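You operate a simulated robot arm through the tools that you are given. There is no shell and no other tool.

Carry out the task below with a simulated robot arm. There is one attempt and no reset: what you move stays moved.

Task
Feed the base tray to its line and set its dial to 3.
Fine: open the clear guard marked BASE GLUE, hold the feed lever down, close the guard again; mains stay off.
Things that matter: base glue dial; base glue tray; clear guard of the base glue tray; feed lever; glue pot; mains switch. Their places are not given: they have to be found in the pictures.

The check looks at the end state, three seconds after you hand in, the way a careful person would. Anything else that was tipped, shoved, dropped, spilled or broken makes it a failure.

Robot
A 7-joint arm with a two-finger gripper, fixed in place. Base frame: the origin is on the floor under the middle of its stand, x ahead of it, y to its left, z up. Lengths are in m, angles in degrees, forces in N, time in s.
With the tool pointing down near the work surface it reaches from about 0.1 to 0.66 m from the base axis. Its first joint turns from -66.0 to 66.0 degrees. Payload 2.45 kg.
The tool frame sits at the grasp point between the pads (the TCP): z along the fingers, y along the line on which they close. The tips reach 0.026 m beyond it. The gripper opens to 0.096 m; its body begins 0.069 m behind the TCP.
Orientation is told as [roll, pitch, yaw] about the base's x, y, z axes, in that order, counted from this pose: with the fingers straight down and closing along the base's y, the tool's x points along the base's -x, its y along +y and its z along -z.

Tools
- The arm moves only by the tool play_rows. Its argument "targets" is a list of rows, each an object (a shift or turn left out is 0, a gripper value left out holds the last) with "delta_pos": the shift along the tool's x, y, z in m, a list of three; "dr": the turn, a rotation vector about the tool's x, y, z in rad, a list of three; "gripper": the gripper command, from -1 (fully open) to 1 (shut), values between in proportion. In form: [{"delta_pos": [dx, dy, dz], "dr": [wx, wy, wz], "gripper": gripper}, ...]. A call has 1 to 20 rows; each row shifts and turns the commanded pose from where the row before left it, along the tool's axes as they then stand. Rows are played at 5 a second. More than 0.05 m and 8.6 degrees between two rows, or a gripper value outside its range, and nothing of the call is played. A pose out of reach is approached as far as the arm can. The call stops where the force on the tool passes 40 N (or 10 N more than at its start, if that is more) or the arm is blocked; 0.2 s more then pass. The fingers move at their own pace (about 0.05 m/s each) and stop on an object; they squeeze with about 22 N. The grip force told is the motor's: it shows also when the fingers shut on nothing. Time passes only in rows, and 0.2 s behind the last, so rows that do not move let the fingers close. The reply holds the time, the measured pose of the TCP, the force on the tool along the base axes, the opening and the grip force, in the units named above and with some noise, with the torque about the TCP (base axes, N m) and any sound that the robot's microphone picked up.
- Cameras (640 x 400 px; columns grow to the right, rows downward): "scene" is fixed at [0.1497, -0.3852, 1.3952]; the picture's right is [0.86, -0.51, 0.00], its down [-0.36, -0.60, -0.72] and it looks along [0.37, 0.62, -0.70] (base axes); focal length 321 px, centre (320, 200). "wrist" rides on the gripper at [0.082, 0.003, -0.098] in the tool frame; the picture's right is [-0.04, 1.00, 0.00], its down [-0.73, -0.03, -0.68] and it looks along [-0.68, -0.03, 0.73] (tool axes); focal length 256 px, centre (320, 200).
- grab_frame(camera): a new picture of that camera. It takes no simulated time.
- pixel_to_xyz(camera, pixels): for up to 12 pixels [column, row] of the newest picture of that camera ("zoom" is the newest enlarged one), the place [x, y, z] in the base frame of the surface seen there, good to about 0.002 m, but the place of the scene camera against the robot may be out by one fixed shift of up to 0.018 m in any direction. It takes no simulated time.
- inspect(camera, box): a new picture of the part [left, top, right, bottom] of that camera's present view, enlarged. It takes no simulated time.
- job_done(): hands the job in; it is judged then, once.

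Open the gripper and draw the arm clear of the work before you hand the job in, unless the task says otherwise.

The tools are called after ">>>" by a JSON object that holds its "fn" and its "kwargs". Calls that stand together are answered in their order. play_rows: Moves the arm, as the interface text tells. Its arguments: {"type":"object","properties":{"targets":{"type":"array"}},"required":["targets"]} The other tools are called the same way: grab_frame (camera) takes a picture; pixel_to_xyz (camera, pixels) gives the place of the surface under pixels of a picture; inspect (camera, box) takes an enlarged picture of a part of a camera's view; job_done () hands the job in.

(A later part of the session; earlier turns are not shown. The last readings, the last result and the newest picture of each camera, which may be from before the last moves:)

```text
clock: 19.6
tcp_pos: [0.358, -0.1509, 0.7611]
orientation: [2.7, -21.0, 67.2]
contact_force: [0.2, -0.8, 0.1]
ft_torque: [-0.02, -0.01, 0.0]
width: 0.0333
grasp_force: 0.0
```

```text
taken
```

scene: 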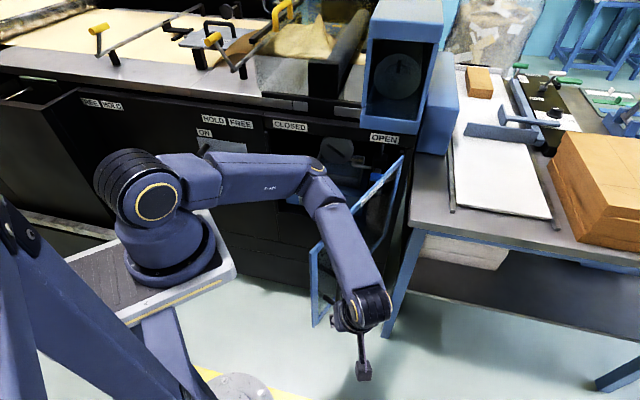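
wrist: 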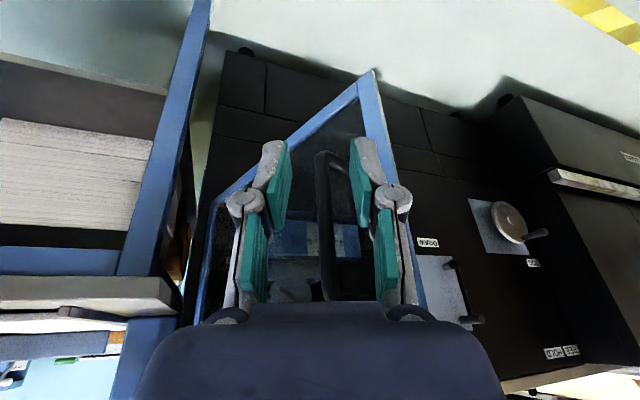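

I'm clear of the handle; the door stays at ~67°. Next I close the fingers, rise above the guard's top edge (z 0.905) and turn the yaw back, so I can come down on the inner side and push it further open.

>>> {"fn": "play_rows", "kwargs": {"targets": [{"delta_pos": [-0.0051, 0, -0.0409], "dr": [0.0529, 0, 0.137], "gripper": 1}, {"delta_pos": [-0.0051, 0, -0.0409], "dr": [0.0529, 0, 0.137]}, {"delta_pos": [-0.0144, 0, -0.0373], "dr": [0.0529, 0, 0.137]}, {"delta_pos": [-0.0144, 0, -0.0373], "dr": [0.0529, 0, 0.137]}, {"delta_pos": [-0.0144, 0, -0.0373], "dr": [0.0529, 0, 0.137]}]}}

>>> {"fn": "grab_frame", "kwargs": {"camera": "wrist"}}

>>> {"fn": "grab_frame", "kwargs": {"camera": "scene"}}

```text
clock: 20.9
tcp_pos: [0.3549, -0.1725, 0.9637]
orientation: [1.9, -19.2, 25.3]
contact_force: [-0.1, -0.2, 0.9]
ft_torque: [-0.01, 0.02, 0.01]
width: 0.0002
grasp_force: 21.2
```

```text
taken
```

wrist: 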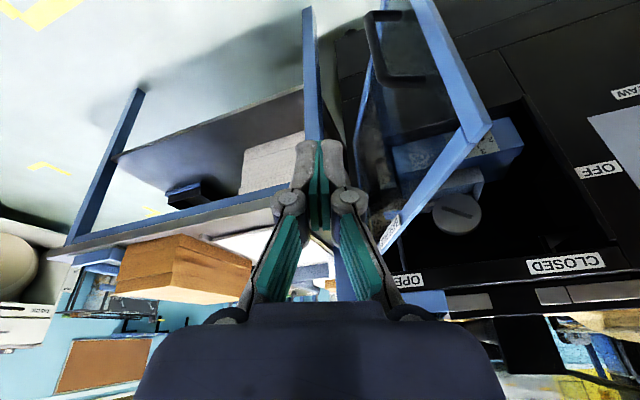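

```text
taken
```

scene: 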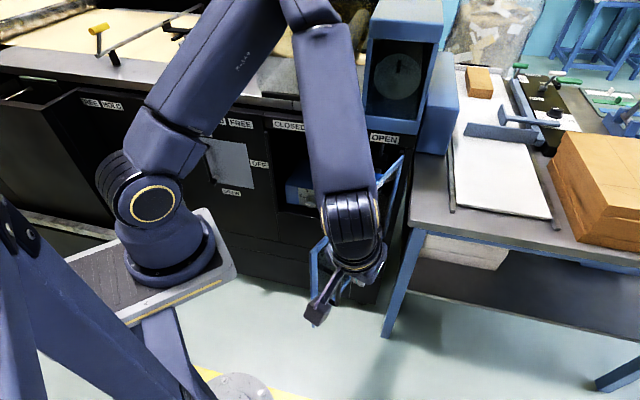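

Fingers are closed and above the guard's top. I cross over the open door to its inner side at about (0.436,0.059), staying 5 cm above its top edge.

>>> {"fn": "play_rows", "kwargs": {"targets": [{"delta_pos": [-0.0282, 0.029, 0.0063]}, {"delta_pos": [-0.0282, 0.029, 0.0063]}, {"delta_pos": [-0.0282, 0.029, 0.0063]}, {"delta_pos": [-0.0282, 0.029, 0.0063]}, {"delta_pos": [-0.0282, 0.029, 0.0063]}, {"delta_pos": [-0.0282, 0.029, 0.0063]}]}}

>>> {"fn": "grab_frame", "kwargs": {"camera": "wrist"}}

>>> {"fn": "grab_frame", "kwargs": {"camera": "scene"}}

```text
clock: 22.2
tcp_pos: [0.4359, 0.0598, 0.9887]
orientation: [1.9, -19.3, 25.4]
contact_force: [-0.7, 0.1, -0.3]
ft_torque: [0.0, -0.01, -0.02]
width: 0.0004
grasp_force: 22.5
```

```text
taken
```

wrist: 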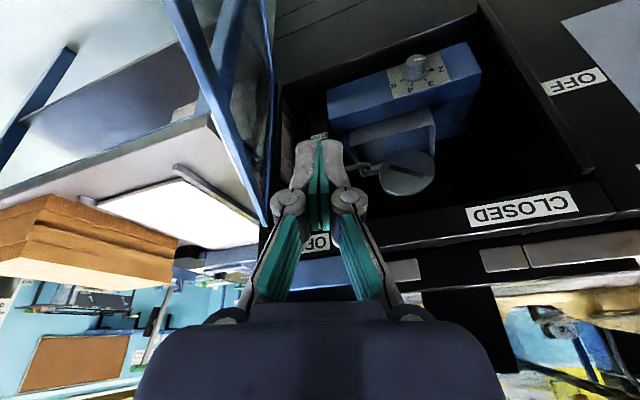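

```text
taken
```

scene: 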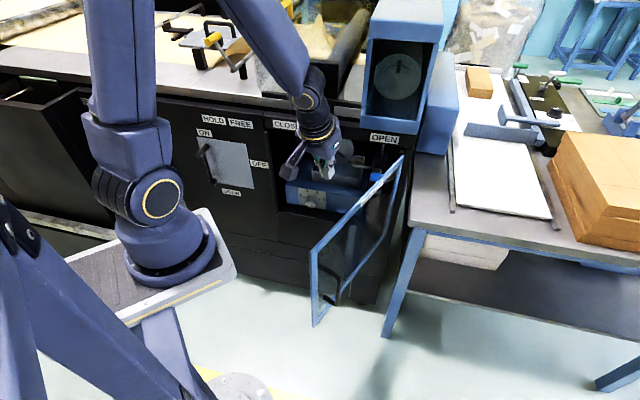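

The door's inner side is at lower-left of me, about 5 cm away. I descend straight down beside it to z≈0.85 so only the fingers are below the guard's top.

>>> {"fn": "play_rows", "kwargs": {"targets": [{"delta_pos": [0.0115, 0, 0.0328]}, {"delta_pos": [0.0115, 0, 0.0328]}, {"delta_pos": [0.0115, 0, 0.0328]}, {"delta_pos": [0.0115, 0, 0.0328]}]}}

>>> {"fn": "grab_frame", "kwargs": {"camera": "wrist"}}

>>> {"fn": "inspect", "kwargs": {"camera": "scene", "box": [240, 80, 450, 340]}}

```text
clock: 23.2
tcp_pos: [0.433, 0.0648, 0.848]
orientation: [1.7, -19.3, 25.4]
contact_force: [-0.1, 0.6, -0.5]
ft_torque: [-0.03, 0.02, -0.02]
width: 0.0
grasp_force: 21.9
```

```text
taken
```

wrist: 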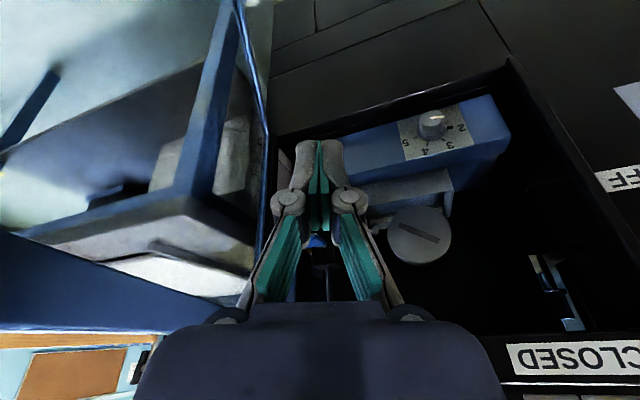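

```text
1.54 times, centred on (345, 210) of scene
```

zoom: 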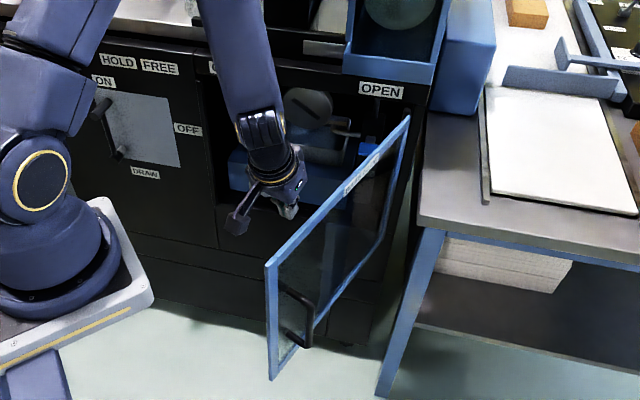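

I sweep the closed fingers toward the door's inner face and push it along its arc toward ~90°.

>>> {"fn": "play_rows", "kwargs": {"targets": [{"delta_pos": [0.0005, -0.0184, -0.0002]}, {"delta_pos": [0.0005, -0.0184, -0.0002]}, {"delta_pos": [0.0012, -0.019, -0.0004]}, {"delta_pos": [0.0012, -0.019, -0.0004]}, {"delta_pos": [0.0012, -0.019, -0.0004]}, {"delta_pos": [-0.0028, -0.0217, 0.001]}, {"delta_pos": [-0.0028, -0.0217, 0.001]}]}}

>>> {"fn": "grab_frame", "kwargs": {"camera": "wrist"}}

>>> {"fn": "inspect", "kwargs": {"camera": "scene", "box": [240, 80, 450, 340]}}

```text
clock: 24.9
tcp_pos: [0.4947, -0.0579, 0.8433]
orientation: [1.9, -19.3, 25.5]
contact_force: [0.4, -0.2, -0.4]
ft_torque: [-0.01, -0.02, 0.03]
width: 0.0
grasp_force: 22.3
```

```text
taken
```

wrist: 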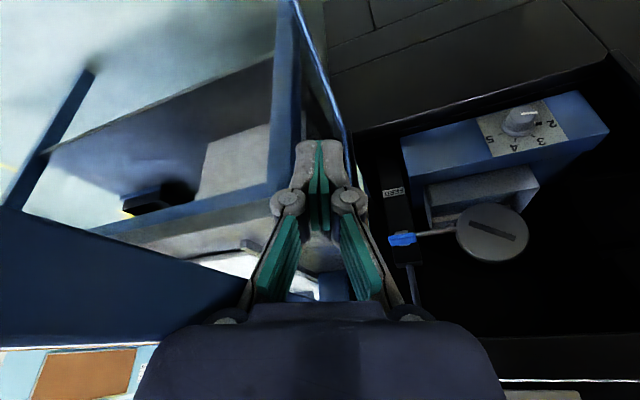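

```text
1.54 times, centred on (345, 210) of scene
```

zoom: 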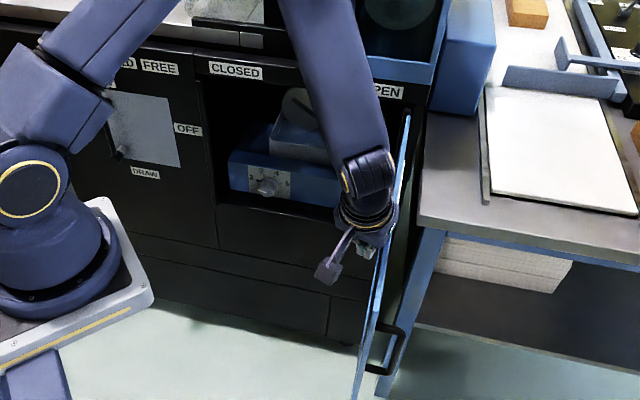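

The door is now about 90° open with no resistance. I push on to ~103°.

>>> {"fn": "play_rows", "kwargs": {"targets": [{"delta_pos": [-0.0063, -0.021, 0.0022]}, {"delta_pos": [-0.0063, -0.021, 0.0022]}, {"delta_pos": [-0.003, -0.008, 0.001]}]}}

>>> {"fn": "grab_frame", "kwargs": {"camera": "wrist"}}

>>> {"fn": "inspect", "kwargs": {"camera": "scene", "box": [240, 80, 450, 340]}}

```text
clock: 25.6
tcp_pos: [0.5301, -0.0953, 0.8424]
orientation: [1.9, -19.3, 25.4]
contact_force: [0.2, -0.3, -0.3]
ft_torque: [0.01, 0.0, 0.02]
width: 0.0002
grasp_force: 22.1
```

```text
taken
```

wrist: 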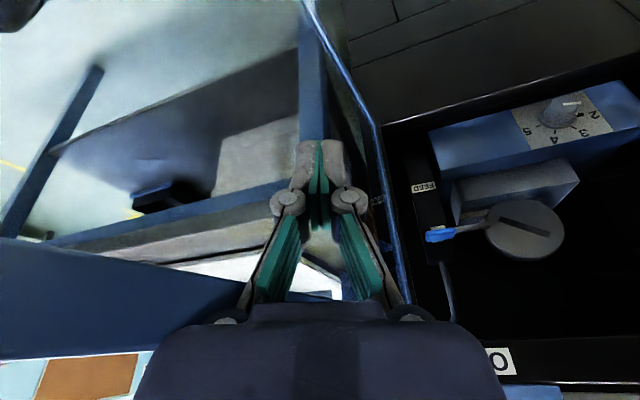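

```text
1.54 times, centred on (345, 210) of scene
```

zoom: 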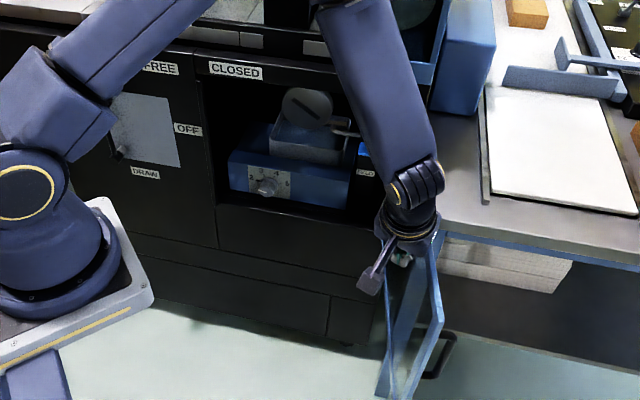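

The guard stands open past 90°. I back the fingers off to the left, rise and take a look at the exposed tray, dial and lever.

>>> {"fn": "play_rows", "kwargs": {"targets": [{"delta_pos": [0, 0.025, 0]}, {"delta_pos": [0, 0.03, 0]}, {"delta_pos": [-0.0132, 0.02, -0.0378]}, {"delta_pos": [-0.0132, 0.02, -0.0378]}, {"delta_pos": [-0.0132, 0.02, -0.0378]}, {"delta_pos": [-0.01, 0.03, -0.025]}]}}

>>> {"fn": "grab_frame", "kwargs": {"camera": "wrist"}}

>>> {"fn": "grab_frame", "kwargs": {"camera": "scene"}}

```text
clock: 27.1
tcp_pos: [0.473, 0.0318, 0.9947]
orientation: [1.9, -19.2, 25.6]
contact_force: [0.6, 0.7, -0.4]
ft_torque: [0.0, 0.0, 0.03]
width: 0.0001
grasp_force: 21.9
```

```text
taken
```

wrist: 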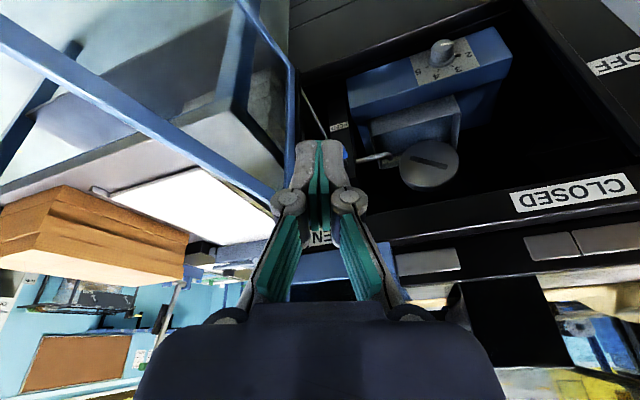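

```text
taken
```

scene: 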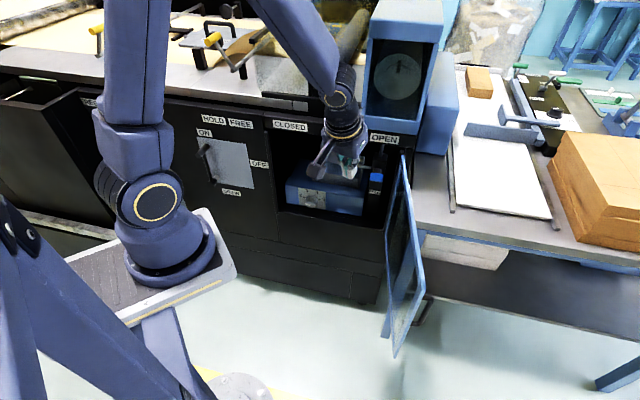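

I measure the opened door's edges and zoom on the tray, lever and dial in the scene view.

>>> {"fn": "inspect", "kwargs": {"camera": "scene", "box": [270, 130, 410, 230]}}

>>> {"fn": "pixel_to_xyz", "kwargs": {"camera": "scene", "pixels": [[422, 268], [395, 350], [404, 160], [386, 255], [418, 310], [376, 177], [376, 172], [310, 198], [500, 240], [376, 184]]}}

>>> {"fn": "inspect", "kwargs": {"camera": "wrist", "box": [280, 0, 540, 220]}}

>>> {"fn": "pixel_to_xyz", "kwargs": {"camera": "wrist", "pixels": [[347, 152], [378, 157], [430, 165], [410, 105], [430, 112], [455, 120], [385, 145], [437, 50], [440, 75], [395, 128], [338, 127], [350, 150]]}}

```text
4.00 times, centred on (340, 180) of scene
```

zoom: 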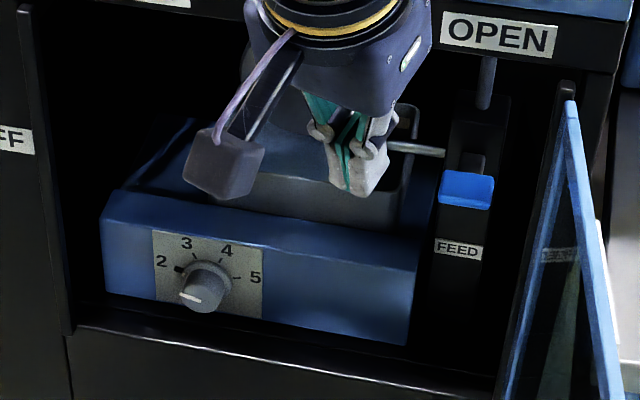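

```text
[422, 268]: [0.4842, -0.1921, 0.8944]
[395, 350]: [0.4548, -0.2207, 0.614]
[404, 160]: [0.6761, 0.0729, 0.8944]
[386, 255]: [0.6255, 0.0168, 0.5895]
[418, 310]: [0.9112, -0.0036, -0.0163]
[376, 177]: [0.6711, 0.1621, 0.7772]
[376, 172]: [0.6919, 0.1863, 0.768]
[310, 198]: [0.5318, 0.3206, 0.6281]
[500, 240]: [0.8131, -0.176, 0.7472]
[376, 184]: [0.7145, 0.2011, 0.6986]
```

```text
1.82 times, centred on (410, 110) of wrist
```

zoom: 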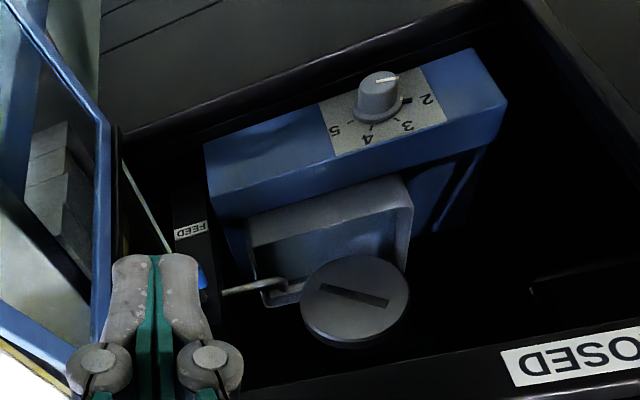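

```text
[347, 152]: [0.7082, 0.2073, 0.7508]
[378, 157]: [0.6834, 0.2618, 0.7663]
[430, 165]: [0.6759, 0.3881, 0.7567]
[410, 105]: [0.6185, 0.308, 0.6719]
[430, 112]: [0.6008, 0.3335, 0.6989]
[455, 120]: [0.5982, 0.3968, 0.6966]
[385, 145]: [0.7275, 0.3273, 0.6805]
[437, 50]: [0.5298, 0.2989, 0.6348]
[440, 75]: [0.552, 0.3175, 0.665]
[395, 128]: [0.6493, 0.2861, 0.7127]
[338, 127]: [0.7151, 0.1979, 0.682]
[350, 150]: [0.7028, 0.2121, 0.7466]
```

Door stands at ~99°, clear of the table (front edge at w≈0.45). Now I move the wrist camera to look down into the tray to find its line and current fill.

>>> {"fn": "play_rows", "kwargs": {"targets": [{"delta_pos": [-0.0072, 0.0344, 0.014]}, {"delta_pos": [-0.0072, 0.0344, 0.014]}, {"delta_pos": [-0.0072, 0.0344, 0.014]}, {"delta_pos": [-0.0072, 0.0344, 0.014]}, {"delta_pos": [-0.0072, 0.0344, 0.014]}, {"delta_pos": [-0.0072, 0.0344, 0.014]}, {"dr": [-0.037, 0, -0.107]}, {"dr": [-0.037, 0, -0.107]}, {"dr": [-0.037, 0, -0.107]}, {"dr": [0, 0.112, 0]}, {"dr": [0, 0.112, 0]}, {"dr": [0, 0.112, 0]}]}}

>>> {"fn": "grab_frame", "kwargs": {"camera": "wrist"}}

>>> {"fn": "grab_frame", "kwargs": {"camera": "scene"}}

```text
clock: 29.6
tcp_pos: [0.4402, 0.2482, 0.9357]
orientation: [1.6, -0.5, 45.5]
contact_force: [0.9, 0.9, 0.1]
ft_torque: [0.02, 0.0, 0.01]
width: 0.0
grasp_force: 22.2
```

```text
taken
```

wrist: 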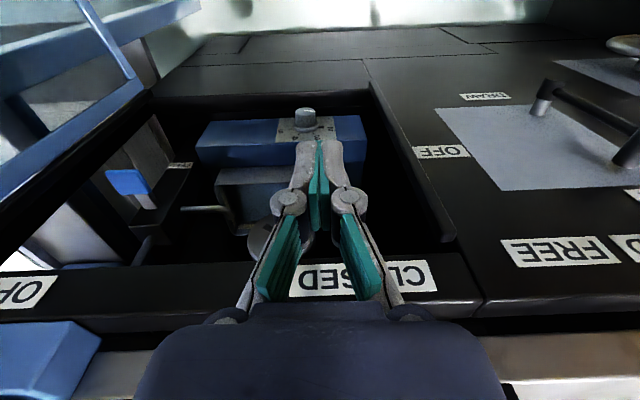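

```text
taken
```

scene: 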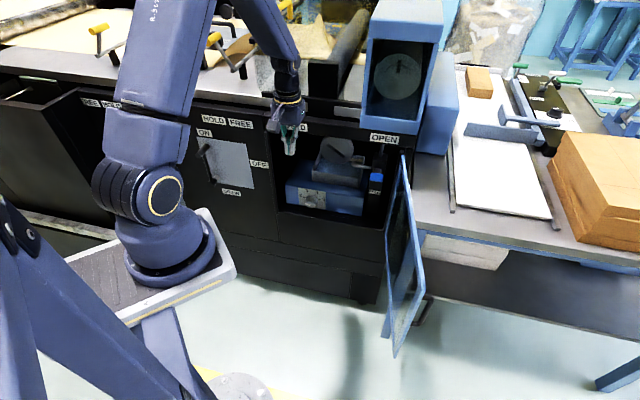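

Now both views into the recess are clearer; I zoom on the tray in both.

>>> {"fn": "inspect", "kwargs": {"camera": "scene", "box": [300, 132, 400, 195]}}

>>> {"fn": "inspect", "kwargs": {"camera": "wrist", "box": [100, 90, 380, 280]}}

>>> {"fn": "inspect", "kwargs": {"camera": "scene", "box": [280, 175, 370, 225]}}

```text
6.35 times, centred on (350, 164) of scene
```

zoom: 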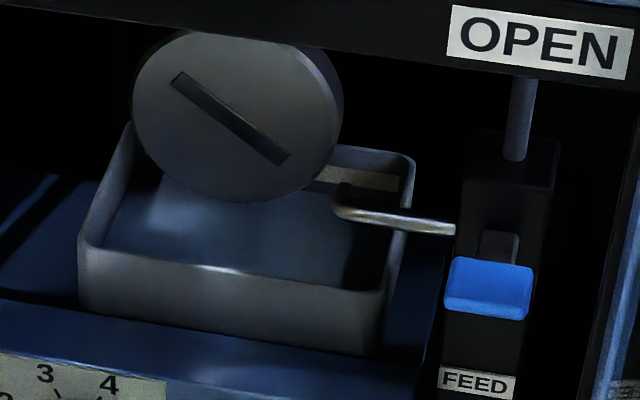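

```text
2.11 times, centred on (240, 185) of wrist
```

zoom: 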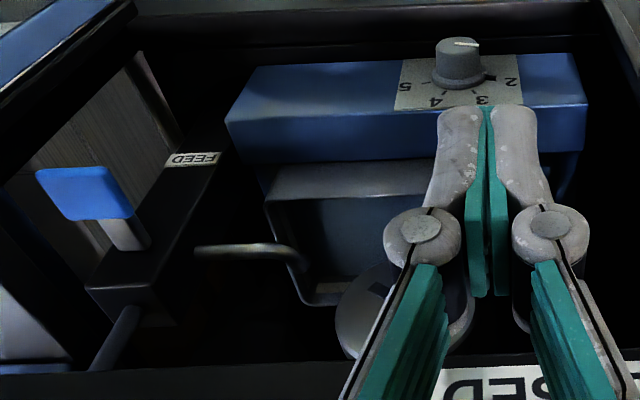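

```text
7.11 times, centred on (325, 200) of scene
```

zoom: 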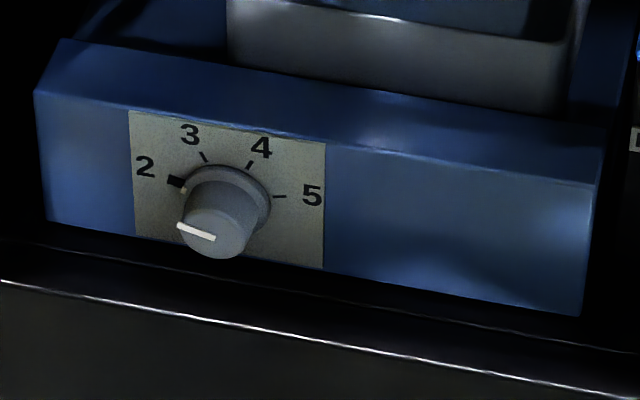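

The knob's white line points at 2; the scale reads 2-3-4-5 clockwise. The tray looks empty with a lighter band on its back wall. I measure the knob and plate precisely.

>>> {"fn": "inspect", "kwargs": {"camera": "scene", "box": [280, 175, 370, 225]}}

>>> {"fn": "pixel_to_xyz", "kwargs": {"camera": "zoom", "pixels": [[205, 240], [180, 227], [238, 248], [225, 212], [262, 205], [232, 172], [147, 200], [300, 240], [204, 157], [249, 165], [279, 197], [176, 181]]}}

>>> {"fn": "inspect", "kwargs": {"camera": "wrist", "box": [260, 95, 350, 160]}}

>>> {"fn": "pixel_to_xyz", "kwargs": {"camera": "wrist", "pixels": [[304, 110], [304, 117], [304, 126], [285, 132], [296, 118], [313, 118], [325, 125], [230, 130], [345, 128], [304, 134]]}}

```text
7.11 times, centred on (325, 200) of scene
```

zoom: 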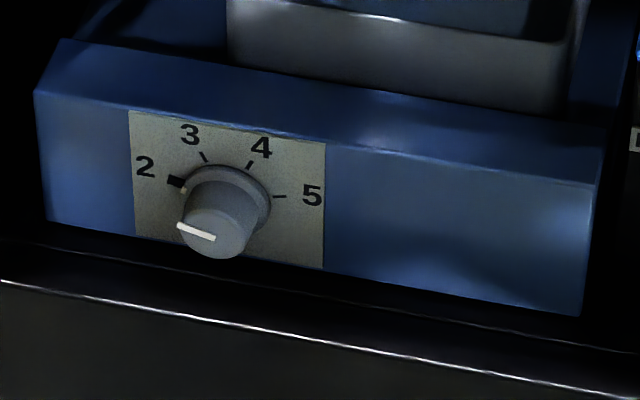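

```text
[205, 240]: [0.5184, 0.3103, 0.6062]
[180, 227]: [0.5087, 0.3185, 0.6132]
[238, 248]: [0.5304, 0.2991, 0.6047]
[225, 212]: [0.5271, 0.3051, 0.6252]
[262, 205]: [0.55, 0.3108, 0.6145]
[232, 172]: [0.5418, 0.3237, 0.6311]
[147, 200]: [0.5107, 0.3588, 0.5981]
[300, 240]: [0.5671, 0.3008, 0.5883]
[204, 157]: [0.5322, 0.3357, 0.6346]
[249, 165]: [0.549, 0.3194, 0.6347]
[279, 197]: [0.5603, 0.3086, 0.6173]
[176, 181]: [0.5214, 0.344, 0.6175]
```

```text
6.15 times, centred on (305, 128) of wrist
```

zoom: 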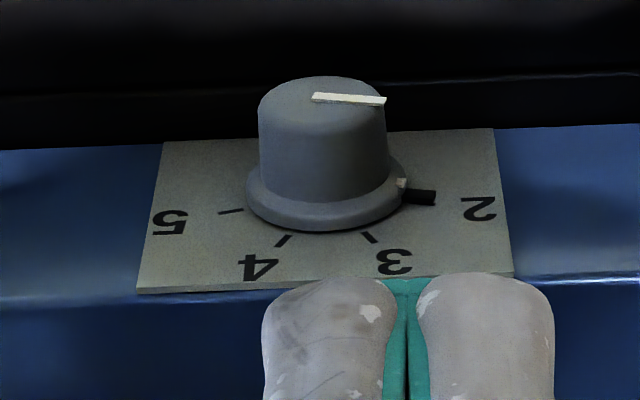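

```text
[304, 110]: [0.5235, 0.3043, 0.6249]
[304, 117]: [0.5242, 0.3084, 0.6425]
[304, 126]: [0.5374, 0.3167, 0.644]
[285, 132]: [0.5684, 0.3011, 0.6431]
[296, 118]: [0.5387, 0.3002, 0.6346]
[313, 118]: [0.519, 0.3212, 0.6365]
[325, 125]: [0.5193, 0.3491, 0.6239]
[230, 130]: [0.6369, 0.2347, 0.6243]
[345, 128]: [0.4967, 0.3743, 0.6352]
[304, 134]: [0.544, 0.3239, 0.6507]
```

Dial axis is at u≈0.151, z≈0.627, plate at w≈0.614, knob front at w≈0.586; ticks are 50° apart, so 2→3 is a 50° clockwise turn. I pitch the tool toward horizontal in front of the recess and descend, fingers partly open.

>>> {"fn": "play_rows", "kwargs": {"targets": [{"dr": [0, -0.131, 0], "gripper": -0.25}, {"dr": [0, -0.131, 0]}, {"dr": [0, -0.131, 0]}, {"dr": [0, -0.131, 0]}, {"dr": [0, -0.131, 0]}, {"dr": [0, -0.131, 0]}, {"delta_pos": [0.0295, 0, 0.0295]}, {"delta_pos": [0.0295, 0, 0.0295]}, {"delta_pos": [0.0295, 0, 0.0295]}, {"delta_pos": [0.0295, 0, 0.0295]}, {"delta_pos": [0.0295, 0, 0.0295]}, {"delta_pos": [0.0295, 0, 0.0295]}]}}

>>> {"fn": "grab_frame", "kwargs": {"camera": "wrist"}}

>>> {"fn": "grab_frame", "kwargs": {"camera": "scene"}}

```text
clock: 32.2
tcp_pos: [0.4354, 0.2548, 0.6877]
orientation: [2.3, -45.7, 43.9]
contact_force: [0.0, -0.6, 0.8]
ft_torque: [-0.01, 0.01, 0.01]
width: 0.06
grasp_force: 0.1
```

```text
taken
```

wrist: 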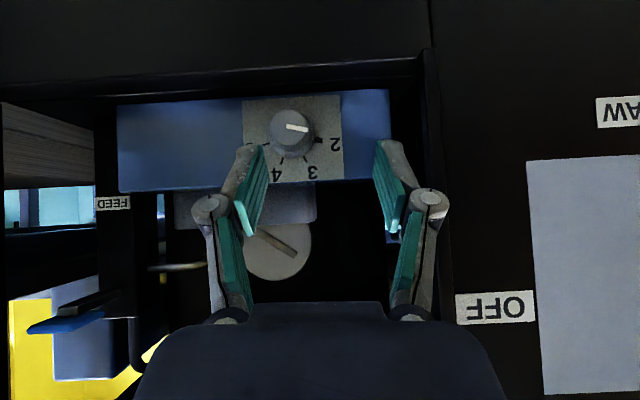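

```text
taken
```

scene: 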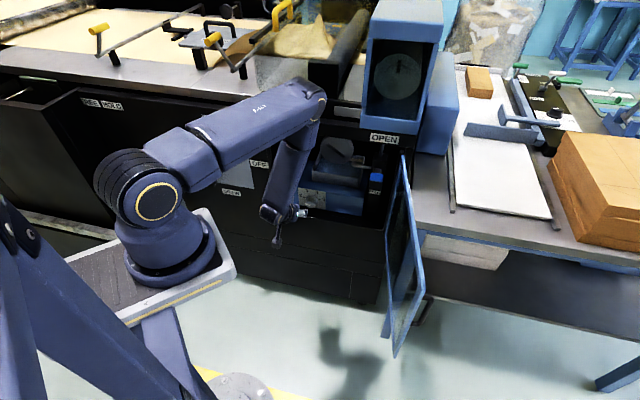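

Well placed; the knob at (293,128) with its white line toward 2. I pitch further toward horizontal and check.

>>> {"fn": "play_rows", "kwargs": {"targets": [{"dr": [0, -0.128, 0]}, {"dr": [0, -0.128, 0]}, {"dr": [0, -0.128, 0]}, {"dr": [0, -0.128, 0]}]}}

>>> {"fn": "grab_frame", "kwargs": {"camera": "wrist"}}

```text
clock: 33.2
tcp_pos: [0.4382, 0.2549, 0.6873]
orientation: [6.3, -75.0, 39.4]
contact_force: [0.2, 0.3, -0.2]
ft_torque: [0.0, 0.03, -0.01]
width: 0.0601
grasp_force: 0.0
```

```text
taken
```

wrist: 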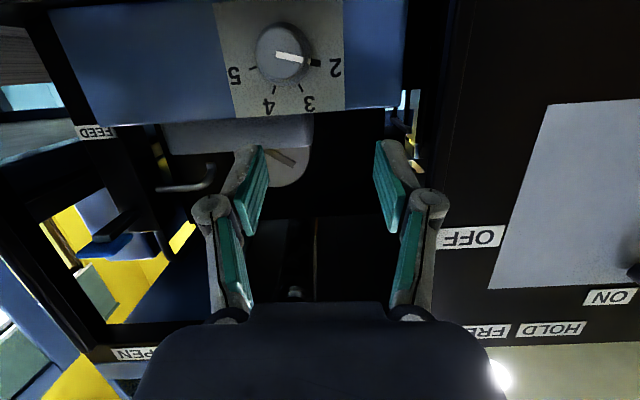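

Tool is ~15° below horizontal and aligned with the front normal. I measure the knob from this view for the final approach.

>>> {"fn": "inspect", "kwargs": {"camera": "wrist", "box": [210, 0, 350, 120]}}

>>> {"fn": "pixel_to_xyz", "kwargs": {"camera": "wrist", "pixels": [[284, 52], [300, 57], [268, 50], [284, 35], [284, 68], [252, 68], [275, 90], [303, 88], [318, 62], [284, 75]]}}

```text
3.33 times, centred on (280, 60) of wrist
```

zoom: 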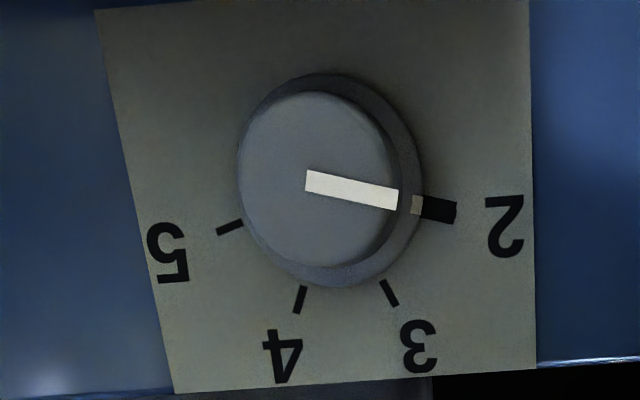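

```text
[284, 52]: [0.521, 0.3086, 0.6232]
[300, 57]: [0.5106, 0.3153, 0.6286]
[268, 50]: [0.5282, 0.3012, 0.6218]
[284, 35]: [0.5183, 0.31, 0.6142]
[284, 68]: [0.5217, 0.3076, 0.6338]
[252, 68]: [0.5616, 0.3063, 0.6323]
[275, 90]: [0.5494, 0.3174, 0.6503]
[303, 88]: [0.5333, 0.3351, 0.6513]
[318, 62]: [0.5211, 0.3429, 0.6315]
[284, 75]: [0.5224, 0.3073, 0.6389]
```

Knob axis is at u=0.1525, z=0.6257, front face w=0.5866, plate 0.613. I go to a pre-grasp 6 cm in front on the knob axis.

>>> {"fn": "play_rows", "kwargs": {"targets": [{"delta_pos": [0.0256, -0.0125, 0.0222]}, {"delta_pos": [0.0256, -0.0125, 0.0222]}, {"delta_pos": [0, 0, 0]}]}}

>>> {"fn": "grab_frame", "kwargs": {"camera": "wrist"}}

>>> {"fn": "inspect", "kwargs": {"camera": "scene", "box": [240, 130, 400, 280]}}

```text
clock: 34.0
tcp_pos: [0.4748, 0.2612, 0.6258]
orientation: [6.4, -74.9, 39.4]
contact_force: [-0.2, 0.1, -0.4]
ft_torque: [0.01, 0.0, -0.01]
width: 0.0599
grasp_force: 0.0
```

```text
taken
```

wrist: 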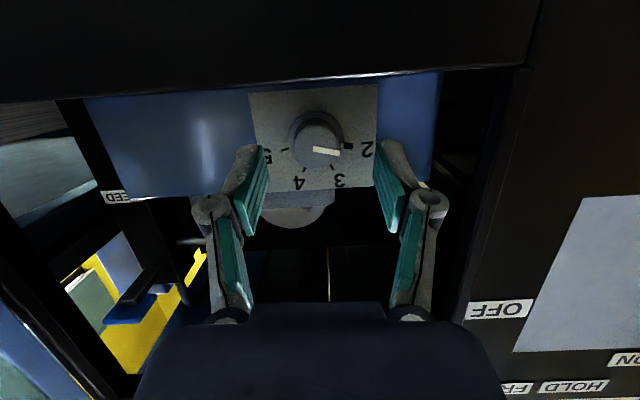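

```text
2.67 times, centred on (320, 205) of scene
```

zoom: 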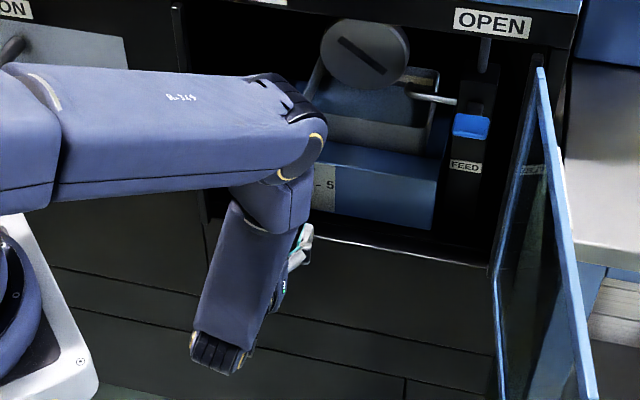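

The knob is centred between the fingers. Before advancing I check how far the arm's elbow part (scene ~(309,175)) is from the machine front.

>>> {"fn": "pixel_to_xyz", "kwargs": {"camera": "zoom", "pixels": [[270, 100], [300, 105], [318, 135], [315, 160], [300, 190], [250, 78], [303, 240], [200, 160], [210, 365]]}}

```text
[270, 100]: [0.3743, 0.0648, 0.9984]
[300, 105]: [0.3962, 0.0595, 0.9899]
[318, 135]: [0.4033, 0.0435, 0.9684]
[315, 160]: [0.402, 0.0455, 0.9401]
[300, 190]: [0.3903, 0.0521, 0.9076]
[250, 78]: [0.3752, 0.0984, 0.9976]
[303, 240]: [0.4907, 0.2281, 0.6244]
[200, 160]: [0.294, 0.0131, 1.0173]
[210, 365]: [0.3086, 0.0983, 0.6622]
```

The elbow is at w≈0.32, far from the machine. I advance onto the knob.

>>> {"fn": "play_rows", "kwargs": {"targets": [{"delta_pos": [-0.0055, -0.001, 0.0206]}, {"delta_pos": [-0.0055, -0.0005, 0.0206]}, {"delta_pos": [-0.0054, -0.0003, 0.0202]}, {"delta_pos": [0, 0, 0]}]}}

>>> {"fn": "grab_frame", "kwargs": {"camera": "wrist"}}

```text
clock: 35.0
tcp_pos: [0.5208, 0.305, 0.625]
orientation: [6.4, -74.9, 39.3]
contact_force: [0.1, -0.7, 0.0]
ft_torque: [-0.03, -0.03, 0.0]
width: 0.0598
grasp_force: 0.1
```

```text
taken
```

wrist: 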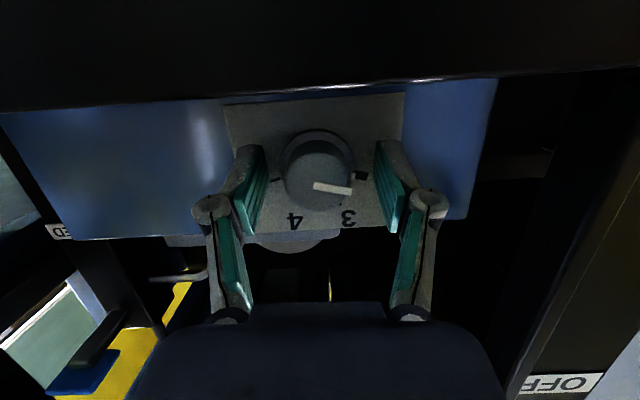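

The knob sits between the pads with no contact. I close the fingers on it.

>>> {"fn": "play_rows", "kwargs": {"targets": [{"gripper": 1}, {"gripper": 1}, {"gripper": 1}, {"gripper": 1}]}}

>>> {"fn": "grab_frame", "kwargs": {"camera": "wrist"}}

```text
clock: 36.0
tcp_pos: [0.5217, 0.3023, 0.6249]
orientation: [6.4, -74.8, 39.3]
contact_force: [1.9, -17.9, 3.8]
ft_torque: [0.02, -0.01, -0.94]
width: 0.0423
grasp_force: 44.4
```

```text
taken
```

wrist: 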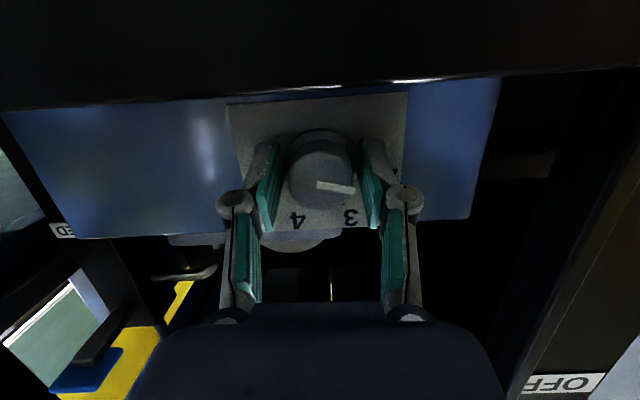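

Width stopped at 0.042 with a side load: the tips caught the knob's wider skirt. I open, back off 8 mm, and grip the knob body instead.

>>> {"fn": "play_rows", "kwargs": {"targets": [{"gripper": -0.25}, {"gripper": -0.25}, {"delta_pos": [0.0021, 0, -0.0077]}, {"delta_pos": [0, 0, 0]}, {"gripper": 1}, {"gripper": 1}, {"gripper": 1}, {"gripper": 1}]}}

>>> {"fn": "grab_frame", "kwargs": {"camera": "wrist"}}

```text
clock: 37.9
tcp_pos: [0.5154, 0.2967, 0.6238]
orientation: [6.2, -74.9, 39.4]
contact_force: [4.6, -13.9, 1.2]
ft_torque: [0.02, 0.0, -0.34]
width: 0.0348
grasp_force: 45.1
```

```text
taken
```

wrist: 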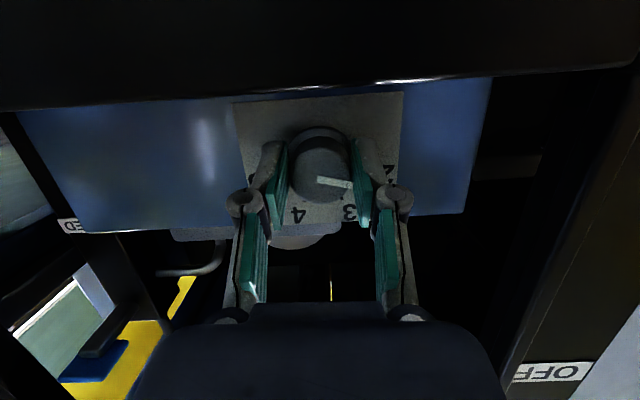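

The knob body is gripped (width 0.035). I now turn about the knob's own axis clockwise, first about 23°, and look at the pointer.

>>> {"fn": "play_rows", "kwargs": {"targets": [{"delta_pos": [0, 0.0015, 0]}, {"dr": [-0.0257, -0.0008, 0.0966]}, {"dr": [-0.0257, -0.0008, 0.0966]}, {"dr": [-0.0257, -0.0008, 0.0966]}, {"dr": [-0.0257, -0.0008, 0.0966]}]}}

>>> {"fn": "grab_frame", "kwargs": {"camera": "wrist"}}

>>> {"fn": "inspect", "kwargs": {"camera": "wrist", "box": [220, 90, 420, 240]}}

```text
clock: 39.2
tcp_pos: [0.5164, 0.2974, 0.6234]
orientation: [60.7, -61.5, -12.6]
contact_force: [-4.1, -7.3, 6.3]
ft_torque: [-0.05, 0.03, 0.12]
width: 0.0345
grasp_force: 45.0
stopped in row 5: the force on the tool passed its limit at 40 N (the readings are from after the stop); the commanded pose is now the measured one
```

```text
taken
```

wrist: 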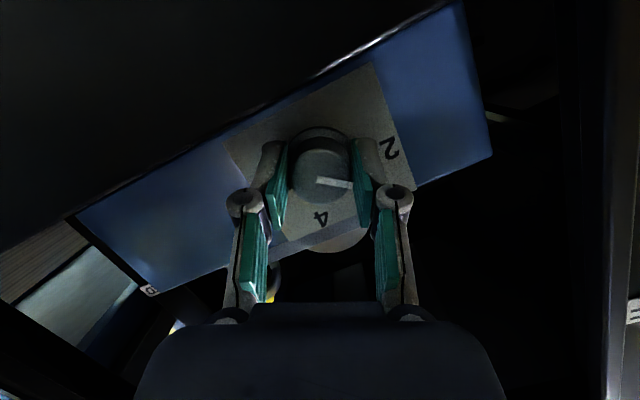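

```text
2.67 times, centred on (320, 165) of wrist
```

zoom: 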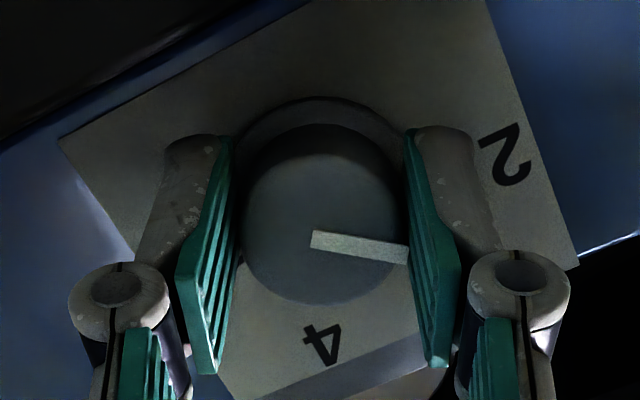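

The knob turns with the fingers (plate rotated ~23° relative to the gripper). I continue the remaining ~27° about the same axis.

>>> {"fn": "play_rows", "kwargs": {"targets": [{"dr": [-0.0242, -0.0008, 0.0908]}, {"dr": [-0.0242, -0.0008, 0.0908]}, {"dr": [-0.0242, -0.0008, 0.0908]}]}}

>>> {"fn": "inspect", "kwargs": {"camera": "wrist", "box": [220, 90, 420, 240]}}

```text
clock: 40.0
tcp_pos: [0.5159, 0.298, 0.6247]
orientation: [73.9, -47.2, -23.3]
contact_force: [-11.6, -16.8, 17.8]
ft_torque: [0.2, -0.21, 0.23]
width: 0.0348
grasp_force: 45.4
```

```text
2.67 times, centred on (320, 165) of wrist
```

zoom: 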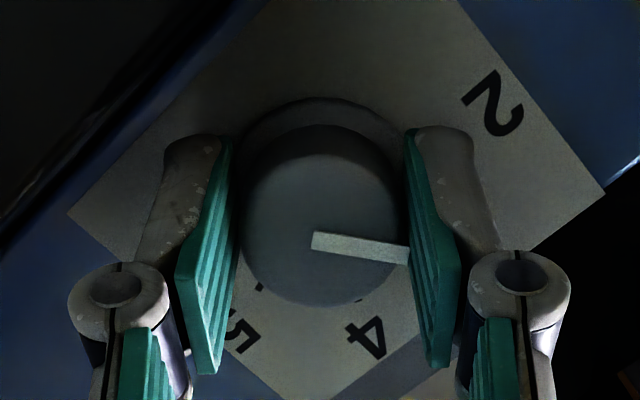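

Turned about 39° so far, pointer following. Two more small turns to reach 50°.

>>> {"fn": "play_rows", "kwargs": {"targets": [{"dr": [-0.0245, -0.0008, 0.092]}, {"dr": [-0.0245, -0.0008, 0.092]}, {"delta_pos": [0, 0, 0]}]}}

>>> {"fn": "inspect", "kwargs": {"camera": "wrist", "box": [220, 90, 420, 240]}}

```text
clock: 40.8
tcp_pos: [0.5157, 0.2981, 0.625]
orientation: [78.7, -36.8, -26.7]
contact_force: [-10.2, -11.9, 13.2]
ft_torque: [0.47, -0.43, -0.56]
width: 0.0344
grasp_force: 44.7
```

```text
2.67 times, centred on (320, 165) of wrist
```

zoom: 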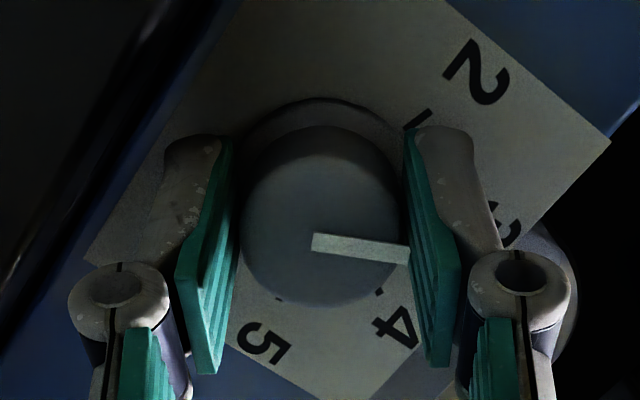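

Turned 50.1° by the readings; the white pointer now lies between the 2 and 4 ticks where 3 should be. I open the fingers and back out along the axis.

>>> {"fn": "play_rows", "kwargs": {"targets": [{"gripper": -0.25}, {"gripper": -0.25}, {"gripper": -0.25}, {"delta_pos": [0.0045, 0.0002, -0.0169]}, {"delta_pos": [0.0045, 0.0002, -0.0169]}, {"delta_pos": [0.0045, 0.0002, -0.0169]}, {"delta_pos": [0.0045, 0.0002, -0.0169]}]}}

>>> {"fn": "grab_frame", "kwargs": {"camera": "wrist"}}

>>> {"fn": "inspect", "kwargs": {"camera": "wrist", "box": [230, 60, 410, 200]}}

```text
clock: 42.4
tcp_pos: [0.4655, 0.2485, 0.6254]
orientation: [78.8, -36.9, -26.6]
contact_force: [-0.3, -0.2, -0.5]
ft_torque: [-0.01, 0.0, 0.0]
width: 0.0602
grasp_force: 0.1
```

```text
taken
```

wrist: 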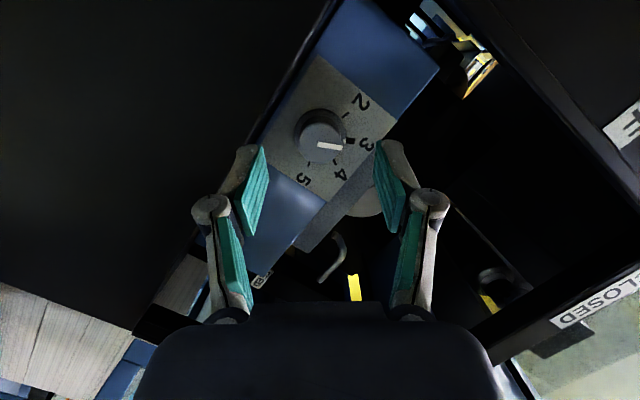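

```text
2.86 times, centred on (320, 130) of wrist
```

zoom: 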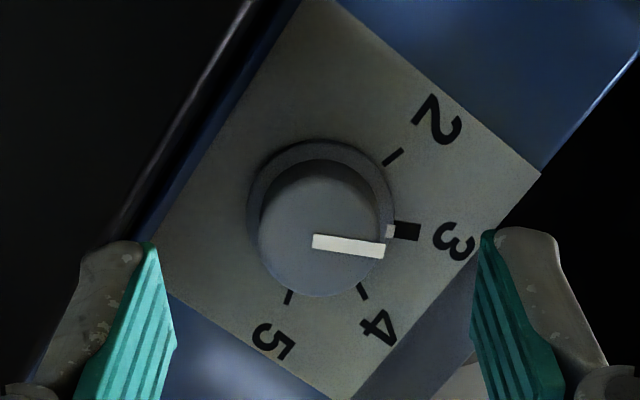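

The dial now reads 3 (index mark and white line aligned with the 3 tick). I turn the wrist back, pitch up to 45° and rise away from the recess.

>>> {"fn": "play_rows", "kwargs": {"targets": [{"dr": [0.0373, 0.0012, -0.14]}, {"dr": [0.0373, 0.0012, -0.14]}, {"dr": [0.0373, 0.0012, -0.14]}, {"dr": [0.0373, 0.0012, -0.14]}, {"dr": [0.0373, 0.0012, -0.14]}, {"dr": [0.0373, 0.0012, -0.14]}, {"dr": [0, 0.131, 0], "gripper": 1}, {"dr": [0, 0.131, 0]}, {"dr": [0, 0.131, 0]}, {"dr": [0, 0.131, 0]}]}}

>>> {"fn": "grab_frame", "kwargs": {"camera": "wrist"}}

```text
clock: 44.6
tcp_pos: [0.4648, 0.2494, 0.6246]
orientation: [2.5, -44.7, 43.3]
contact_force: [0.1, 0.0, -0.3]
ft_torque: [0.01, -0.02, 0.03]
width: 0.0003
grasp_force: 22.2
```

```text
taken
```

wrist: 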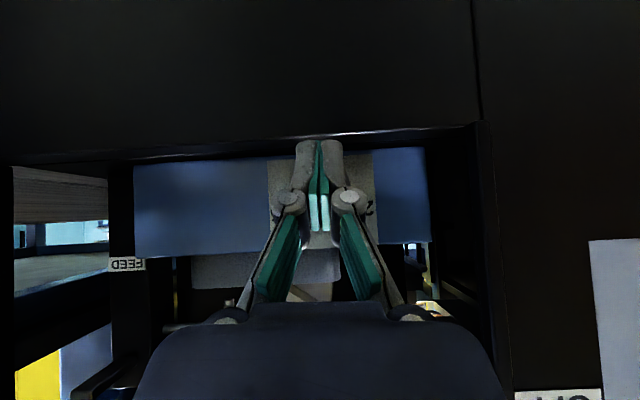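

I rise to above the lever height, slightly back from the front, and turn the yaw toward the lever.

>>> {"fn": "play_rows", "kwargs": {"targets": [{"delta_pos": [-0.0281, 0.0014, -0.0355]}, {"delta_pos": [-0.0281, 0.0014, -0.0355]}, {"delta_pos": [-0.0281, 0.0014, -0.0355]}, {"delta_pos": [-0.0281, 0.0014, -0.0355]}, {"delta_pos": [-0.0281, 0.0014, -0.0355]}, {"delta_pos": [-0.0281, 0.0014, -0.0355]}, {"dr": [0.1044, -0.0046, 0.1054]}, {"dr": [0.1044, -0.0046, 0.1054]}]}}

>>> {"fn": "grab_frame", "kwargs": {"camera": "wrist"}}

>>> {"fn": "grab_frame", "kwargs": {"camera": "scene"}}

```text
clock: 46.4
tcp_pos: [0.4431, 0.227, 0.896]
orientation: [2.6, -44.8, 26.1]
contact_force: [0.1, 0.7, 0.2]
ft_torque: [0.0, -0.01, -0.01]
width: 0.0001
grasp_force: 22.2
```

```text
taken
```

wrist: 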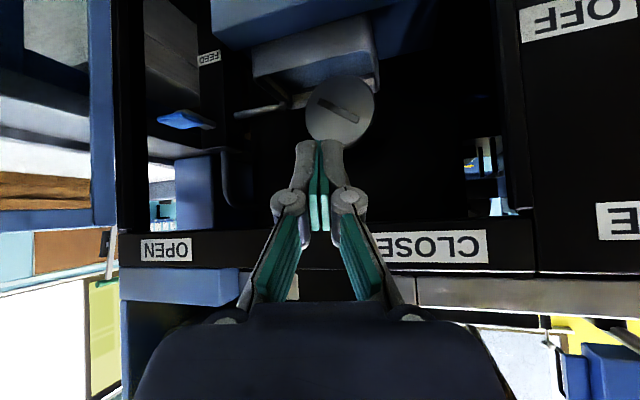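

```text
taken
```

scene: 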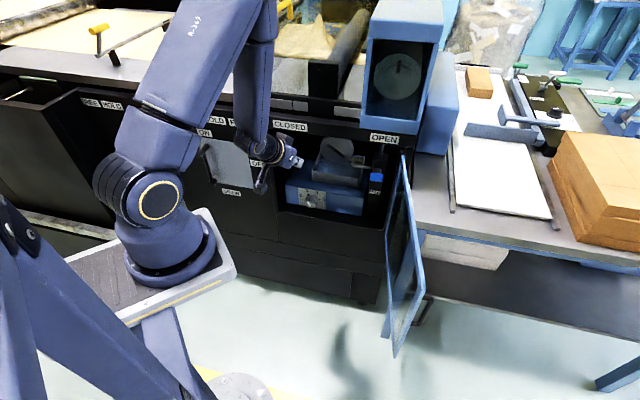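

I zoom in on the lever paddle (wrist ~(185,120)) and tray, and measure the paddle.

>>> {"fn": "inspect", "kwargs": {"camera": "wrist", "box": [140, 40, 300, 210]}}

>>> {"fn": "pixel_to_xyz", "kwargs": {"camera": "wrist", "pixels": [[163, 119], [180, 116], [195, 118], [190, 126], [178, 122], [212, 122], [208, 58], [225, 110], [265, 107], [228, 150]]}}

>>> {"fn": "inspect", "kwargs": {"camera": "scene", "box": [300, 132, 400, 195]}}

>>> {"fn": "pixel_to_xyz", "kwargs": {"camera": "zoom", "pixels": [[490, 270], [450, 270], [525, 275], [488, 305], [490, 262], [497, 240], [360, 178], [385, 185], [320, 190], [300, 230], [385, 235], [230, 260]]}}

```text
2.35 times, centred on (220, 125) of wrist
```

zoom: 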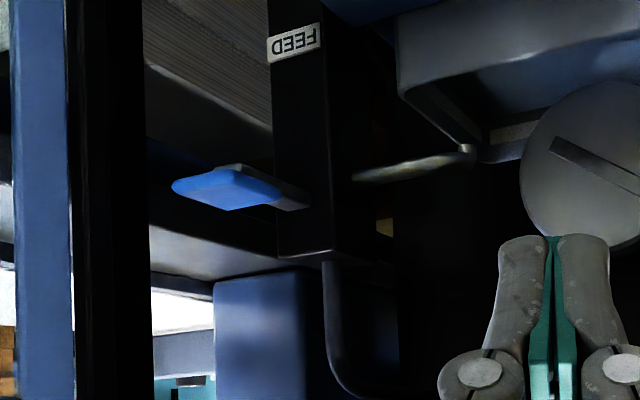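

```text
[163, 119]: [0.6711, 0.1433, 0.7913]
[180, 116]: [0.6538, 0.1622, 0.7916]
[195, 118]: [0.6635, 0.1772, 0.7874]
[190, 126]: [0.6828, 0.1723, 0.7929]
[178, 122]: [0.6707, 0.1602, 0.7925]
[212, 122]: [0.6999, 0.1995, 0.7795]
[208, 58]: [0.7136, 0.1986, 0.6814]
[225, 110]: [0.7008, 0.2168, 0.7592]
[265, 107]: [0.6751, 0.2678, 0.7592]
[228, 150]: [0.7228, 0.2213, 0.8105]
```

```text
6.35 times, centred on (350, 164) of scene
```

zoom: 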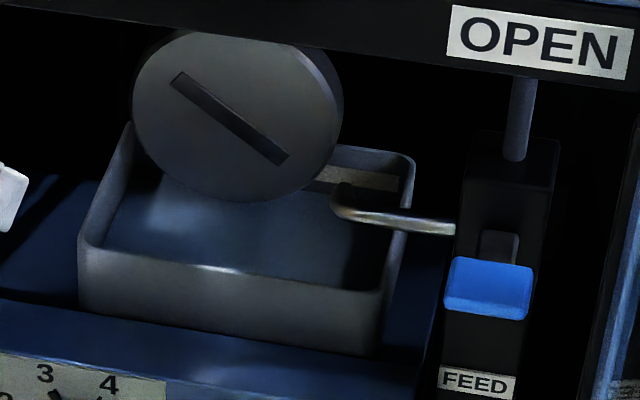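

```text
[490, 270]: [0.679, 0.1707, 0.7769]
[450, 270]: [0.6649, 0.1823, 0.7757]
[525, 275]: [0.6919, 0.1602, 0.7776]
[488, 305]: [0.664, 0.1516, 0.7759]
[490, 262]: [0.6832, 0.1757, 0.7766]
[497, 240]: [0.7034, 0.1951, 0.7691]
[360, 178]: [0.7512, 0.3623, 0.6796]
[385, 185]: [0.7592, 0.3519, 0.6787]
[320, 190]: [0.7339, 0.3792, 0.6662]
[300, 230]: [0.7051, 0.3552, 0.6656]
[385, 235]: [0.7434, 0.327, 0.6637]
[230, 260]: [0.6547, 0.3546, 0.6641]
```

The paddle spans u 0.341–0.378, w 0.575–0.607, top z≈0.793. The tray's inner surface is at z≈0.682 and the lighter band (line) on its back wall around z≈0.69–0.70. I bring the closed fingertips to 1.5 cm above the paddle.

>>> {"fn": "play_rows", "kwargs": {"targets": [{"delta_pos": [-0.0091, -0.0238, 0.022]}, {"delta_pos": [-0.0091, -0.0238, 0.022]}, {"delta_pos": [-0.0091, -0.0238, 0.022]}, {"delta_pos": [-0.0091, -0.0238, 0.022]}, {"delta_pos": [-0.0091, -0.0238, 0.022]}, {"delta_pos": [-0.0091, -0.0238, 0.022]}, {"delta_pos": [-0.0091, -0.0238, 0.022]}]}}

>>> {"fn": "grab_frame", "kwargs": {"camera": "wrist"}}

>>> {"fn": "grab_frame", "kwargs": {"camera": "scene"}}

```text
clock: 48.0
tcp_pos: [0.6575, 0.1514, 0.8247]
orientation: [2.6, -44.9, 26.3]
contact_force: [-0.1, -0.1, 0.6]
ft_torque: [0.04, 0.02, 0.04]
width: 0.0001
grasp_force: 22.1
```

```text
taken
```

wrist: 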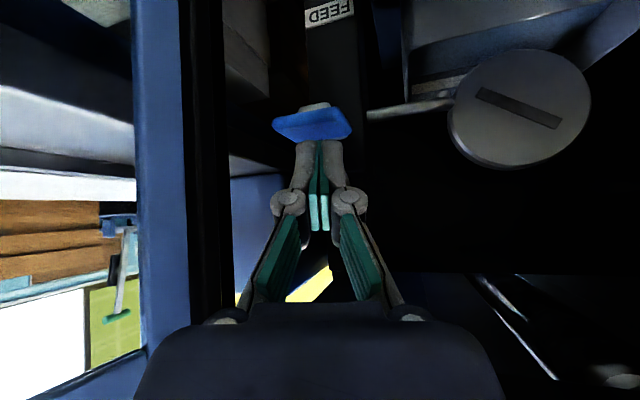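

```text
taken
```

scene: 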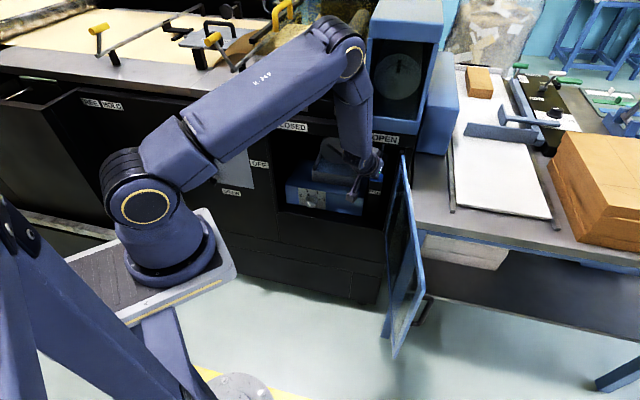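

The tips are just above the paddle (wrist (312,125)). I check how well the tray is visible from both cameras in this pose.

>>> {"fn": "inspect", "kwargs": {"camera": "scene", "box": [290, 120, 410, 220]}}

>>> {"fn": "inspect", "kwargs": {"camera": "wrist", "box": [260, 0, 640, 180]}}

```text
4.00 times, centred on (350, 170) of scene
```

zoom: 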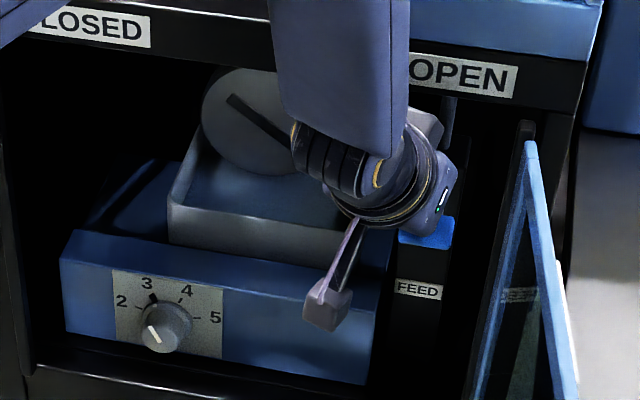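

```text
1.68 times, centred on (450, 90) of wrist
```

zoom: 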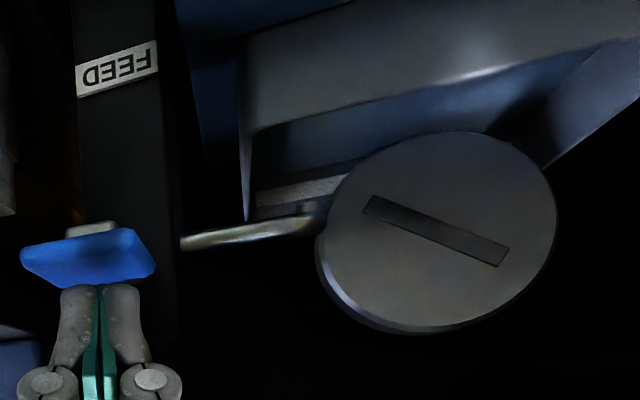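

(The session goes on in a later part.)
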